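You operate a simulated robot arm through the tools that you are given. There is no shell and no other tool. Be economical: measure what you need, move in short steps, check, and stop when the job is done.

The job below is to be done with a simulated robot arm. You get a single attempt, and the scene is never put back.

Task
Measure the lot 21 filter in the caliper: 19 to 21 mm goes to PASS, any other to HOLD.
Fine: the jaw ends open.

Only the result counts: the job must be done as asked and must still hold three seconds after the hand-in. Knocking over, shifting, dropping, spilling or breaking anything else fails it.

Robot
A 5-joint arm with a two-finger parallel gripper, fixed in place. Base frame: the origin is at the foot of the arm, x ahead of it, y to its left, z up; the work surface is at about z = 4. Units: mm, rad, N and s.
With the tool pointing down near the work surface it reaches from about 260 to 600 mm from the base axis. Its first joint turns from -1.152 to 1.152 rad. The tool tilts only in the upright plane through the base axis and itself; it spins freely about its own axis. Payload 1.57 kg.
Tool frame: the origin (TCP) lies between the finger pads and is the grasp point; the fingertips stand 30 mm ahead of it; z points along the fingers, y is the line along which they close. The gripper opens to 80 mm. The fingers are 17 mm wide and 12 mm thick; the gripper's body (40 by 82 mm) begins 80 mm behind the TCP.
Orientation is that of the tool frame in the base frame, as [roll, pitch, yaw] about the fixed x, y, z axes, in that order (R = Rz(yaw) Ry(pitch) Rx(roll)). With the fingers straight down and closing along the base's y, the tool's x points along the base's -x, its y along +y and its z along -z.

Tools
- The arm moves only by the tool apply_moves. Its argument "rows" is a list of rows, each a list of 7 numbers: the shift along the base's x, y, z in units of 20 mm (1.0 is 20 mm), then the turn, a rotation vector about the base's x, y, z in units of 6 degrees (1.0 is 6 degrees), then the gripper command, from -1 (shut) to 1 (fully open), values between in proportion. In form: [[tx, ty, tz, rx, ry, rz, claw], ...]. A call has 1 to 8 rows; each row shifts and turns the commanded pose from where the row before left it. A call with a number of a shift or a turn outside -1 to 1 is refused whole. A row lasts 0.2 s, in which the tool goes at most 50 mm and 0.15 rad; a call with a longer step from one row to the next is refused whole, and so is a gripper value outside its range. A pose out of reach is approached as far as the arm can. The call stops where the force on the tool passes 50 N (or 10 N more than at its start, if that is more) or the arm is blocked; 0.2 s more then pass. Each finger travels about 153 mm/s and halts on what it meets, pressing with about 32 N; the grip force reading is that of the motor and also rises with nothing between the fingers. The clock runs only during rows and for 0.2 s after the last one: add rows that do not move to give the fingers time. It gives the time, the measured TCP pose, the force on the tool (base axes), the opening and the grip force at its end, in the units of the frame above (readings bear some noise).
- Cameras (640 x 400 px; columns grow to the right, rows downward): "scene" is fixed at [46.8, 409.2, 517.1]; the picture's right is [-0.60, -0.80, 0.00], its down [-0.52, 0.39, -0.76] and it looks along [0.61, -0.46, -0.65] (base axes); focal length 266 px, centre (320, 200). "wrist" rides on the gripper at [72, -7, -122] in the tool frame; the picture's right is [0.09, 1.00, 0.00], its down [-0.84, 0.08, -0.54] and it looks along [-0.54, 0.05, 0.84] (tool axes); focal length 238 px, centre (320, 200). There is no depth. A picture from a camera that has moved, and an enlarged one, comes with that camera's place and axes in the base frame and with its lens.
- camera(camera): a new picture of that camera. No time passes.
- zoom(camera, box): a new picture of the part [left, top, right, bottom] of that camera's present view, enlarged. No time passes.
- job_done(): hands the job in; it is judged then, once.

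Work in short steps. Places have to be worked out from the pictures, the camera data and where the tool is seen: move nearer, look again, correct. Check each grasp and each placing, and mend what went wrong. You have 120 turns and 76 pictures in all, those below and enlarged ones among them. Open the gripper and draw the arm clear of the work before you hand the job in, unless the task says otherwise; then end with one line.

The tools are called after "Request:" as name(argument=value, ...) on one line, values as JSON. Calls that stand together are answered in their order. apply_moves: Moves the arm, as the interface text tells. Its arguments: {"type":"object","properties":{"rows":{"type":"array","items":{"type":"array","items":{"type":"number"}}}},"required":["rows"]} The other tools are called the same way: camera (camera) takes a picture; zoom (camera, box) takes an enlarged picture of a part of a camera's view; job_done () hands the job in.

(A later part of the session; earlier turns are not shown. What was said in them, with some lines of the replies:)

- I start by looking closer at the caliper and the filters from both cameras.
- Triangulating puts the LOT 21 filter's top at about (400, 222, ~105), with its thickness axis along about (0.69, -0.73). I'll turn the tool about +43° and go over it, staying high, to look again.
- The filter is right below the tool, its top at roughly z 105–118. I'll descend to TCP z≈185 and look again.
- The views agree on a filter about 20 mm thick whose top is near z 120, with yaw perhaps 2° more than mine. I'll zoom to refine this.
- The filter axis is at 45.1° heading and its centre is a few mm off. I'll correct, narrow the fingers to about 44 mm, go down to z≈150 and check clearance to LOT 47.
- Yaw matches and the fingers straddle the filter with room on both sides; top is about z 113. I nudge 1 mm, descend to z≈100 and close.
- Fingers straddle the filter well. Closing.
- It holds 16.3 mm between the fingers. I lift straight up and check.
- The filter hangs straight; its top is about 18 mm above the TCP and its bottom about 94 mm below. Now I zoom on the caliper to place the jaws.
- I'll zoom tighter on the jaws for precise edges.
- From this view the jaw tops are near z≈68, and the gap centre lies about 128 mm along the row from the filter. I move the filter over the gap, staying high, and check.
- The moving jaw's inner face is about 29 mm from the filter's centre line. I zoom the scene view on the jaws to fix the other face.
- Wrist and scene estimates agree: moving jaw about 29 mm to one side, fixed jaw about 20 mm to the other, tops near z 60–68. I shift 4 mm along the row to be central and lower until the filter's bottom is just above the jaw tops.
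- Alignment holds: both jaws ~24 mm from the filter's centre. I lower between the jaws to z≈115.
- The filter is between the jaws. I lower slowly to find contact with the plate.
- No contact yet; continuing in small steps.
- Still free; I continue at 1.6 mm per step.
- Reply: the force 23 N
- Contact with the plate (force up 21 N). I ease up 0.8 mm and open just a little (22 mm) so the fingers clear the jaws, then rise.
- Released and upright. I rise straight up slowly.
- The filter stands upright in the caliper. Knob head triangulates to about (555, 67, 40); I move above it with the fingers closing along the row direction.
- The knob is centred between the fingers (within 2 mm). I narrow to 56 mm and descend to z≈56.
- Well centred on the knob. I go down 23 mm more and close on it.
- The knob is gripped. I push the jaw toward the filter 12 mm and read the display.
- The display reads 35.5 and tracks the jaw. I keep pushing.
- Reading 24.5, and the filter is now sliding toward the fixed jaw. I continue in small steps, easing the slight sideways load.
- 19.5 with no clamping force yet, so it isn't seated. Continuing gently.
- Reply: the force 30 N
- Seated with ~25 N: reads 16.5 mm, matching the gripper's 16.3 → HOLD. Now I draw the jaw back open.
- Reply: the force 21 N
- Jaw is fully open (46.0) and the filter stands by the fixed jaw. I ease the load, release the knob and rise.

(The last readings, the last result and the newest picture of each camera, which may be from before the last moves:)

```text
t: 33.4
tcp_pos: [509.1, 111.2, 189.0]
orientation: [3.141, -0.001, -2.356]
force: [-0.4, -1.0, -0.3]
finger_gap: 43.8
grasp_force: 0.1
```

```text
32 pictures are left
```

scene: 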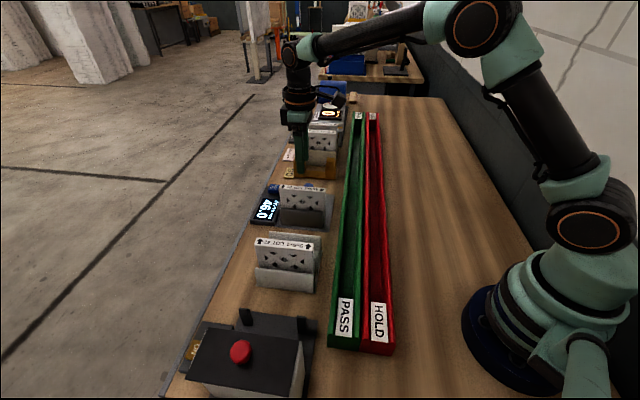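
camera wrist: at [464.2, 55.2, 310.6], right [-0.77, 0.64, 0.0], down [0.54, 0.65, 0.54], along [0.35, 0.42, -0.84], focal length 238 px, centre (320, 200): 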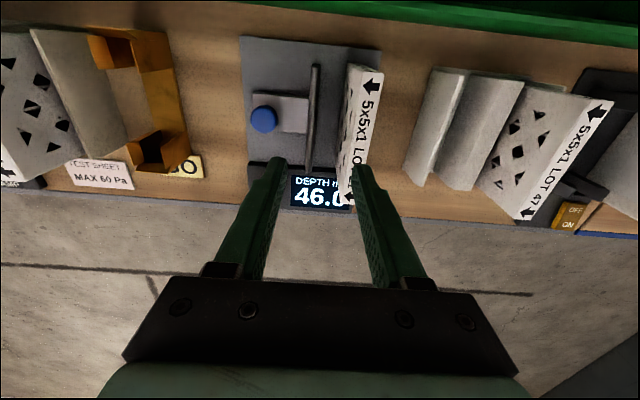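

The filter stands against the fixed jaw, roughly 33 mm along from the tool. I move over it and look again.

Request:
apply_moves(rows=[[-0.64, 0.53, 0, 0, 0, 0, 0.1], [-0.64, 0.53, 0, 0, 0, 0, 0.1], [0, 0, 0, 0, 0, 0, 0.1]])

Request:
zoom(camera="wrist", box=[230, 40, 410, 220])

```text
t: 34.2
tcp_pos: [485.1, 132.2, 189.6]
orientation: [-3.141, 0.0, -2.355]
force: [0.1, -0.7, 0.3]
finger_gap: 44.1
grasp_force: 0.0
```

```text
2.22 times, centred on (320, 130) of wrist
camera zoom: at [438.9, 75.8, 310.6], right [-0.77, 0.64, 0.0], down [0.54, 0.65, 0.54], along [0.35, 0.42, -0.84], focal length 530 px, centre (320, 356)
```

zoom: 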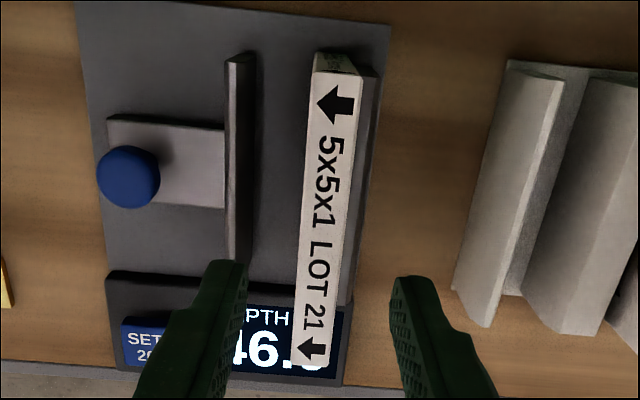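

The tool is centred and aligned on the filter. The finger on the fixed-jaw side must stay above the jaw, so I descend only to z≈108 (tips 78), then close.

Request:
apply_moves(rows=[[0, 0, -0.9, 0, 0, 0, 0.1], [0, 0, -0.9, 0, 0, 0, 0.1], [0, 0, -0.9, 0, 0, 0, 0.1], [0, 0, -0.9, 0, 0, 0, 0.1], [0, 0, -0.45, 0, 0, 0, 0.1], [0, 0, 0, 0, 0, 0, 0.1]])

Request:
zoom(camera="scene", box=[250, 140, 350, 240])

```text
t: 35.6
tcp_pos: [483.9, 132.7, 110.4]
orientation: [-3.14, -0.001, -2.356]
force: [-0.2, 0.6, -0.2]
finger_gap: 44.0
grasp_force: 0.0
```

```text
4.00 times, centred on (300, 190) of scene
camera zoom: at [46.8, 409.2, 517.1], right [-0.6, -0.8, 0.0], down [-0.52, 0.39, -0.76], along [0.61, -0.46, -0.65], focal length 1063 px, centre (400, 240)
```

zoom: 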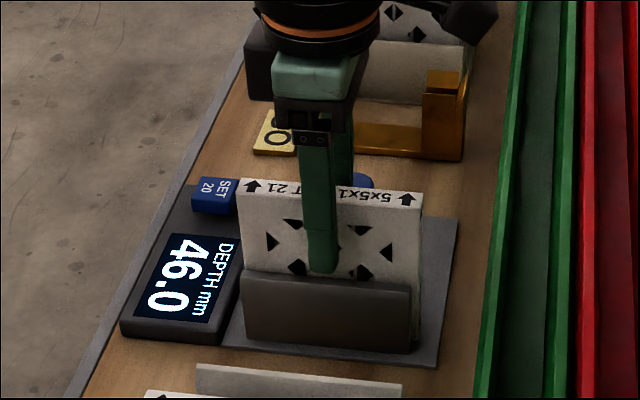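

Fingers straddle the filter above the jaws. Closing, then lifting.

Request:
apply_moves(rows=[[0, 0, 0, 0, 0, 0, -0.3], [0, 0, 0, 0, 0, 0, -1], [0, 0, 0, 0, 0, 0, -1], [0, 0, 0, 0, 0, 0, -1]])

Request:
apply_moves(rows=[[0, 0, 0.3, 0, 0, 0, -1], [0.05, -0.05, 0.7, 0, 0, 0, -1], [0, 0, 1, 0, 0, 0, -1], [0, 0, 1, 0, 0, 0, -1], [0, 0, 1, 0, 0, 0, -1], [0, 0, 1, 0, 0, 0, -1], [0, 0, 1, 0, 0, 0, -1], [0, 0, 1, 0, 0, 0, -1]])

Request:
camera(camera="scene")

Request:
camera(camera="wrist")

```text
t: 36.6
tcp_pos: [483.9, 132.1, 109.3]
orientation: [3.141, 0.001, -2.357]
force: [-0.9, 0.9, 0.3]
finger_gap: 16.2
grasp_force: 31.9
```

```text
t: 38.4
tcp_pos: [485.3, 130.9, 249.5]
orientation: [-3.141, 0.0, -2.357]
force: [0.3, -0.6, -1.1]
finger_gap: 16.5
grasp_force: 31.8
```

```text
29 pictures are left
```

scene: 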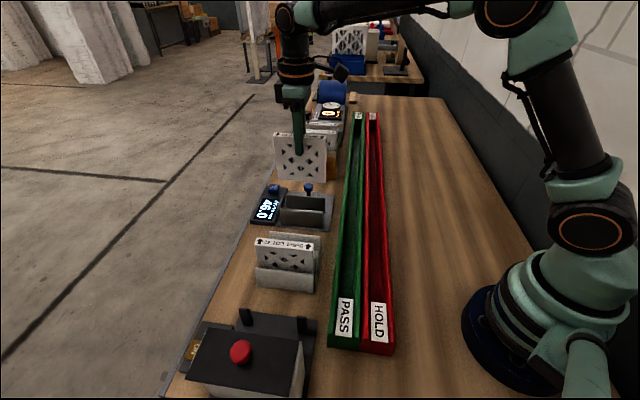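

```text
28 pictures are left
camera wrist: at [440.1, 74.7, 369.7], right [-0.77, 0.64, 0.0], down [0.54, 0.65, 0.54], along [0.35, 0.42, -0.84], focal length 238 px, centre (320, 200)
```

wrist: 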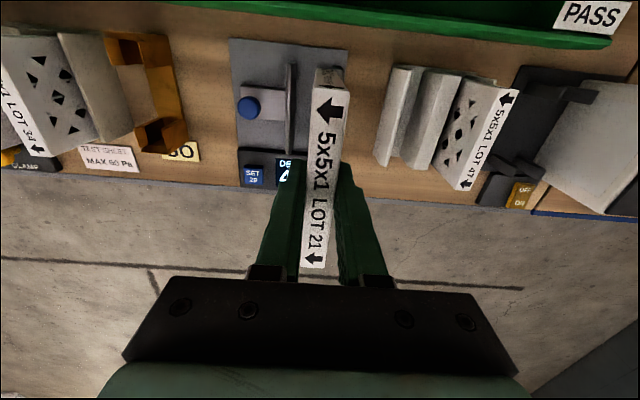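

Filter held. Now I study the HOLD trough: zooms of the scene near it.

Request:
zoom(camera="scene", box=[320, 190, 410, 280])

Request:
zoom(camera="scene", box=[310, 280, 410, 370])

```text
4.44 times, centred on (365, 235) of scene
camera zoom: at [46.8, 409.2, 517.1], right [-0.6, -0.8, 0.0], down [-0.52, 0.39, -0.76], along [0.61, -0.46, -0.65], focal length 1181 px, centre (120, 44)
```

zoom: 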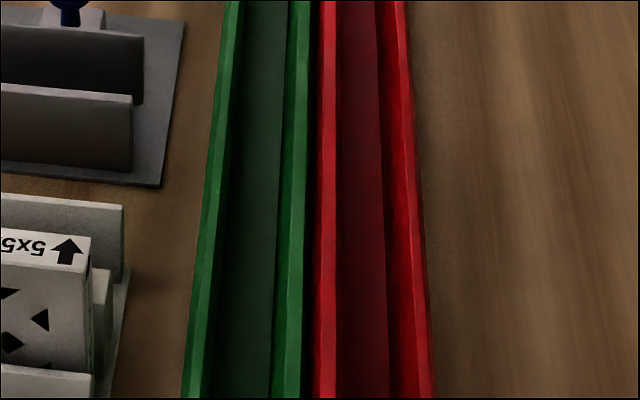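

```text
4.44 times, centred on (360, 325) of scene
camera zoom: at [46.8, 409.2, 517.1], right [-0.6, -0.8, 0.0], down [-0.52, 0.39, -0.76], along [0.61, -0.46, -0.65], focal length 1181 px, centre (142, -356)
```

zoom: 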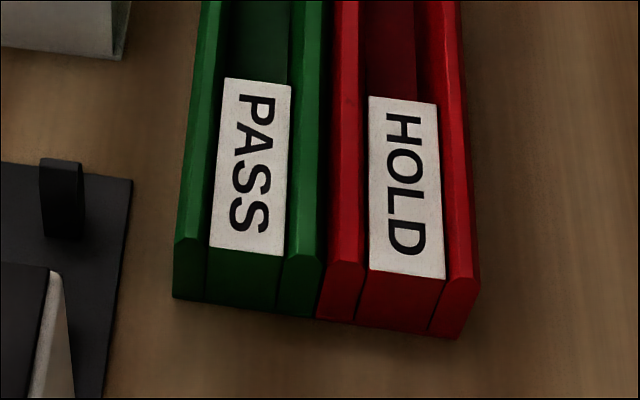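

The HOLD channel is ~35 mm wide and parallel to the row, so the filter must go in lengthwise (turned 90°). I carry it high toward about (378, -31) while turning -90°.

Request:
apply_moves(rows=[[-0.33, -0.5, 0, 0, 0, -1, -1], [-0.33, -0.5, 0, 0, 0, -1, -1], [-0.33, -0.5, 0, 0, 0, -1, -1], [-0.33, -0.5, 0, 0, 0, -1, -1], [-0.33, -0.5, 0, 0, 0, -1, -1], [-0.33, -0.5, 0, 0, 0, -1, -1], [-0.33, -0.5, 0, 0, 0, -1, -1], [-0.33, -0.5, 0, 0, 0, -1, -1]])

Request:
apply_moves(rows=[[-0.38, -0.58, 0, 0, 0, -1, -1], [-0.38, -0.58, 0, 0, 0, -1, -1], [-0.38, -0.58, 0, 0, 0, -1, -1], [-0.38, -0.58, 0, 0, 0, -1, -1], [-0.38, -0.58, 0, 0, 0, -1, -1], [-0.38, -0.58, 0, 0, 0, -1, -1], [-0.38, -0.58, 0, 0, 0, -1, -1], [0, 0, 0, 0, 0, 0, -1]])

Request:
camera(camera="wrist")

Request:
camera(camera="scene")

```text
t: 40.2
tcp_pos: [432.7, 50.8, 249.6]
orientation: [3.141, 0.0, 3.087]
force: [0.3, -0.1, -0.2]
finger_gap: 16.4
grasp_force: 31.9
```

```text
t: 42.0
tcp_pos: [378.4, -30.1, 249.4]
orientation: [3.141, 0.001, 2.356]
force: [-0.3, 0.3, -0.2]
finger_gap: 16.5
grasp_force: 31.3
```

```text
25 pictures are left
camera wrist: at [323.6, 15.2, 370.6], right [0.64, 0.77, 0.0], down [0.65, -0.54, 0.54], along [0.42, -0.35, -0.84], focal length 238 px, centre (320, 200)
```

wrist: 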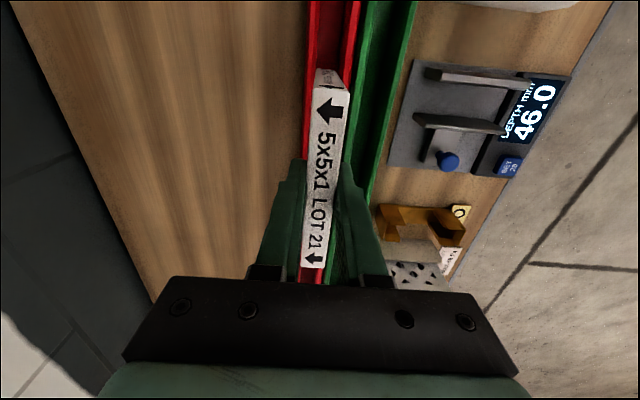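

```text
24 pictures are left
```

scene: 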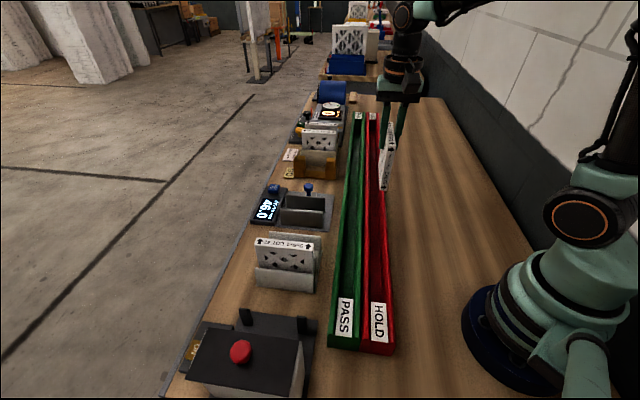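

The filter is now lengthwise over the HOLD lane. I zoom for precise lateral alignment.

Request:
zoom(camera="wrist", box=[270, 0, 430, 110])

Request:
zoom(camera="scene", box=[340, 100, 420, 240])

```text
3.64 times, centred on (350, 55) of wrist
camera zoom: at [323.6, 15.2, 370.6], right [0.64, 0.77, 0.0], down [0.65, -0.54, 0.54], along [0.42, -0.35, -0.84], focal length 867 px, centre (211, 727)
```

zoom: 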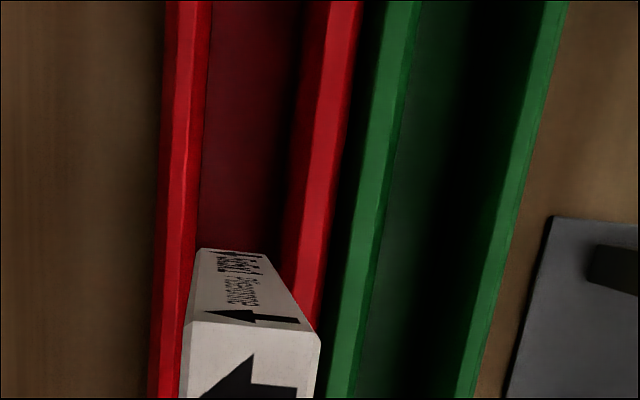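

```text
2.86 times, centred on (380, 170) of scene
camera zoom: at [46.8, 409.2, 517.1], right [-0.6, -0.8, 0.0], down [-0.52, 0.39, -0.76], along [0.61, -0.46, -0.65], focal length 760 px, centre (149, 286)
```

zoom: 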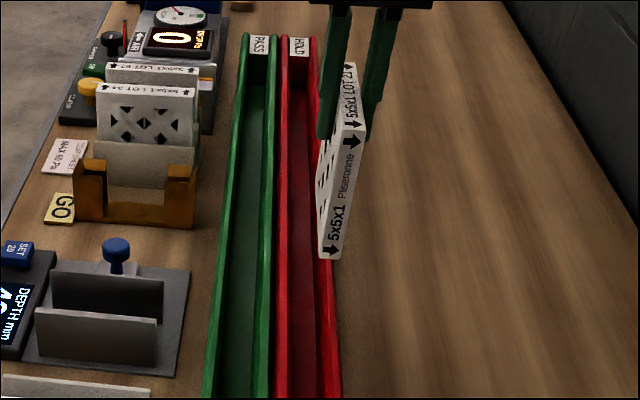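

The lane's centre is about 4.5 mm toward +w; lane and filter are parallel. I shift and lower until the filter's bottom is ~60 mm up, then check.

Request:
apply_moves(rows=[[0.155, 0.155, 0, 0, 0, 0, -1], [0, 0, -1, 0, 0, 0, -1], [0, 0, -1, 0, 0, 0, -1], [0, 0, -1, 0, 0, 0, -1], [0, 0, -1, 0, 0, 0, -1], [0, 0, 0, 0, 0, 0, -1]])

Request:
zoom(camera="wrist", box=[230, 0, 410, 120])

Request:
zoom(camera="scene", box=[330, 120, 430, 230])

```text
t: 43.4
tcp_pos: [382.2, -26.6, 168.0]
orientation: [3.142, -0.001, 2.356]
force: [0.3, 0.4, -0.7]
finger_gap: 16.4
grasp_force: 31.5
```

```text
3.33 times, centred on (320, 60) of wrist
camera zoom: at [326.8, 18.9, 289.9], right [0.64, 0.77, 0.0], down [0.65, -0.54, 0.54], along [0.42, -0.35, -0.84], focal length 794 px, centre (320, 667)
```

zoom: 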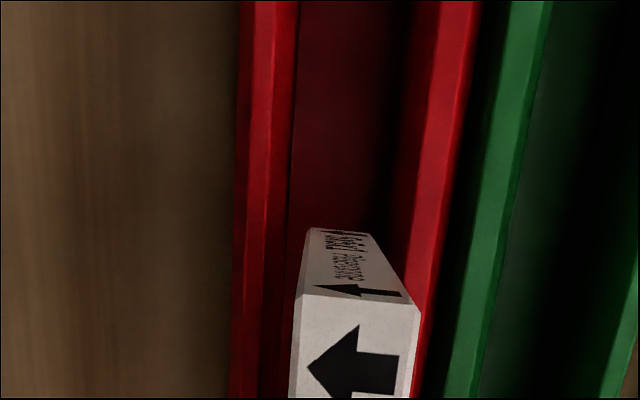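

```text
3.64 times, centred on (380, 175) of scene
camera zoom: at [46.8, 409.2, 517.1], right [-0.6, -0.8, 0.0], down [-0.52, 0.39, -0.76], along [0.61, -0.46, -0.65], focal length 967 px, centre (102, 291)
```

zoom: 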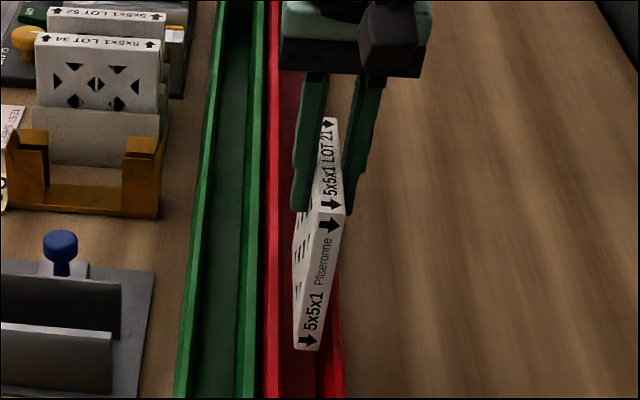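

Lateral offset is within ~1 mm of 7 mm clearance. Lowering to z≈115 and checking force.

Request:
apply_moves(rows=[[-0.015, -0.015, -0.7, 0, 0, 0, -1], [0, 0, -0.7, 0, 0, 0, -1], [0, 0, -0.7, 0, 0, 0, -1], [0, 0, -0.5, 0, 0, 0, -1], [0, 0, 0, 0, 0, 0, -1]])

Request:
zoom(camera="scene", box=[330, 120, 430, 230])

Request:
camera(camera="wrist")

```text
t: 44.6
tcp_pos: [382.6, -25.4, 115.1]
orientation: [3.14, 0.0, 2.356]
force: [0.5, -1.1, -0.6]
finger_gap: 16.6
grasp_force: 31.5
```

```text
3.64 times, centred on (380, 175) of scene
camera zoom: at [46.8, 409.2, 517.1], right [-0.6, -0.8, 0.0], down [-0.52, 0.39, -0.76], along [0.61, -0.46, -0.65], focal length 967 px, centre (102, 291)
```

zoom: 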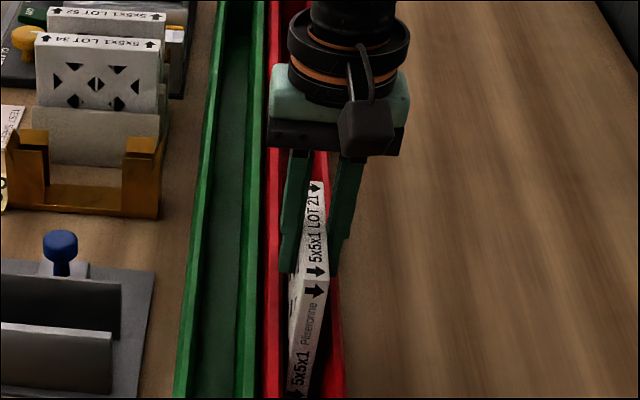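

```text
18 pictures are left
camera wrist: at [328.4, 19.5, 236.6], right [0.64, 0.77, 0.0], down [0.65, -0.54, 0.54], along [0.42, -0.35, -0.84], focal length 238 px, centre (320, 200)
```

wrist: 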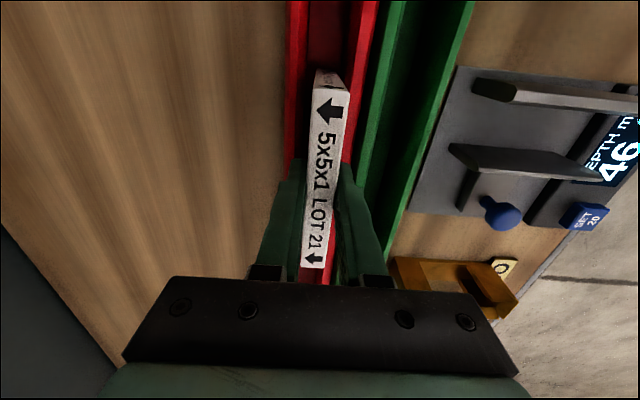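

The filter's lower edge is inside the red channel. I lower in small steps to find the floor.

Request:
apply_moves(rows=[[0, 0, -0.12, 0, 0, 0, -1], [0, 0, 0, 0, 0, 0, -1]])

Request:
apply_moves(rows=[[0, 0, -0.1, 0, 0, 0, -1], [0, 0, 0, 0, 0, 0, -1]])

```text
t: 45.2
tcp_pos: [383.7, -27.2, 113.4]
orientation: [3.141, 0.0, 2.354]
force: [0.0, 0.1, -0.6]
finger_gap: 16.2
grasp_force: 31.6
```

```text
t: 45.8
tcp_pos: [382.7, -26.4, 111.7]
orientation: [-3.141, 0.0, 2.355]
force: [-0.5, -0.1, -0.7]
finger_gap: 16.1
grasp_force: 31.4
```

Request:
apply_moves(rows=[[0, 0, -0.08, 0, 0, 0, -1], [0, 0, 0, 0, 0, 0, -1]])

Request:
apply_moves(rows=[[0, 0, -0.08, 0, 0, 0, -1], [0, 0, 0, 0, 0, 0, -1]])

```text
t: 46.4
tcp_pos: [382.8, -26.1, 108.8]
orientation: [-3.14, -0.001, 2.356]
force: [-0.2, 0.5, -1.1]
finger_gap: 15.9
grasp_force: 32.3
```

```text
t: 47.0
tcp_pos: [383.2, -27.0, 108.7]
orientation: [3.14, 0.002, 2.358]
force: [-4.4, 2.8, 25.7]
finger_gap: 16.2
grasp_force: 32.0
```

Floor contact (26 N). I ease up slightly, open the fingers moderately, and look.

Request:
apply_moves(rows=[[0, 0, 0.05, 0, 0, 0, -1], [0, 0, 0, 0, 0, 0, -0.55], [0, 0, 0, 0, 0, 0, -0.3], [0, 0, 0, 0, 0, 0, -0.3]])

Request:
camera(camera="wrist")

```text
t: 48.0
tcp_pos: [383.6, -26.5, 109.7]
orientation: [-3.141, 0.0, 2.357]
force: [-0.6, 0.9, 0.4]
finger_gap: 28.2
grasp_force: 0.0
```

```text
17 pictures are left
camera wrist: at [328.1, 18.6, 230.7], right [0.64, 0.77, 0.0], down [0.65, -0.54, 0.54], along [0.42, -0.35, -0.84], focal length 238 px, centre (320, 200)
```

wrist: 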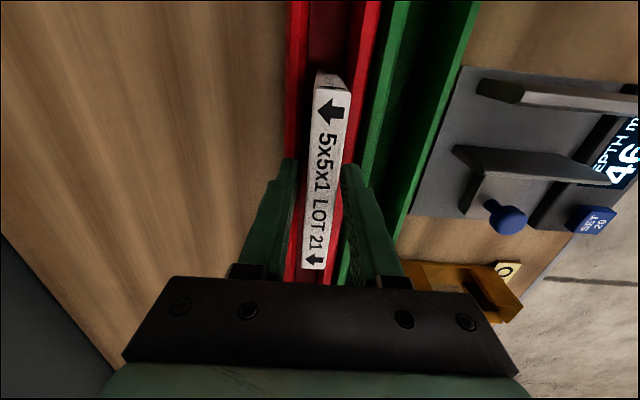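

The filter stands by itself in the red lane. I rise straight up.

Request:
apply_moves(rows=[[0, 0, 0.3, 0, 0, 0, -0.3], [0, 0, 0.7, 0, 0, 0, -0.3], [0, 0, 0.9, 0, 0, 0, -0.3], [0, 0, 1, 0, 0, 0, -0.3], [0, 0, 1, 0, 0, 0, -0.3], [0, 0, 1, 0, 0, 0, 0.5], [0, 0, 1, 0, 0, 0, 1], [0, 0, 0.5, 0, 0, 0, 1]])

Request:
camera(camera="wrist")

Request:
camera(camera="scene")

```text
t: 49.8
tcp_pos: [381.7, -29.6, 235.8]
orientation: [3.14, 0.0, 2.356]
force: [0.4, 1.2, 0.1]
finger_gap: 79.9
grasp_force: 0.1
```

```text
16 pictures are left
camera wrist: at [326.5, 16.2, 357.6], right [0.64, 0.77, 0.0], down [0.65, -0.54, 0.54], along [0.42, -0.35, -0.84], focal length 238 px, centre (320, 200)
```

wrist: 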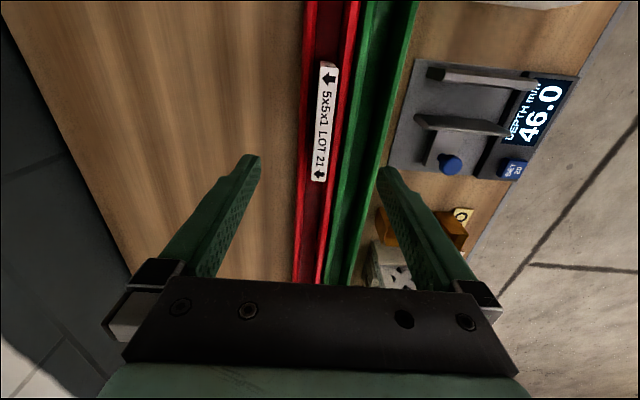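

```text
15 pictures are left
```

scene: 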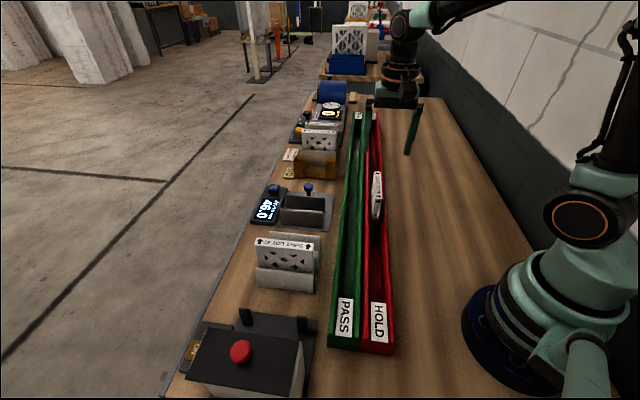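

The filter stands upright in HOLD, the jaw reads 46.0 (open), and everything else is in place. I draw the arm a little further clear and hand in.

Request:
apply_moves(rows=[[0, 0, 1, 0, 0, 0, 1], [0, 0, 1, 0, 0, 0, 1], [0, 0, 0, 0, 0, 0, 1], [0, 0, 0, 0, 0, 0, 1]])

Request:
zoom(camera="scene", box=[240, 110, 420, 300])

```text
t: 50.8
tcp_pos: [381.5, -28.0, 276.6]
orientation: [-3.141, 0.0, 2.356]
force: [0.4, 0.3, -0.2]
finger_gap: 80.1
grasp_force: 0.1
```

```text
2.11 times, centred on (330, 205) of scene
camera zoom: at [46.8, 409.2, 517.1], right [-0.6, -0.8, 0.0], down [-0.52, 0.39, -0.76], along [0.61, -0.46, -0.65], focal length 560 px, centre (299, 190)
```

zoom: 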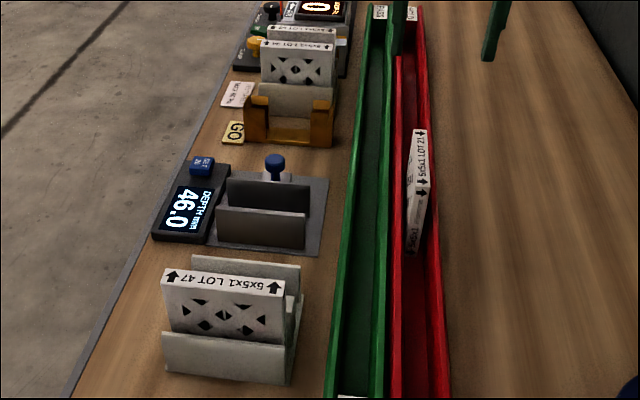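

The view confirms all is stable; handing in.

Request:
job_done()

```text
The job is handed in.
```

The lot 21 filter measured 16.5 mm in the caliper, outside 19 to 21 mm, so it is standing in HOLD; the jaw is open at 46.0 mm.
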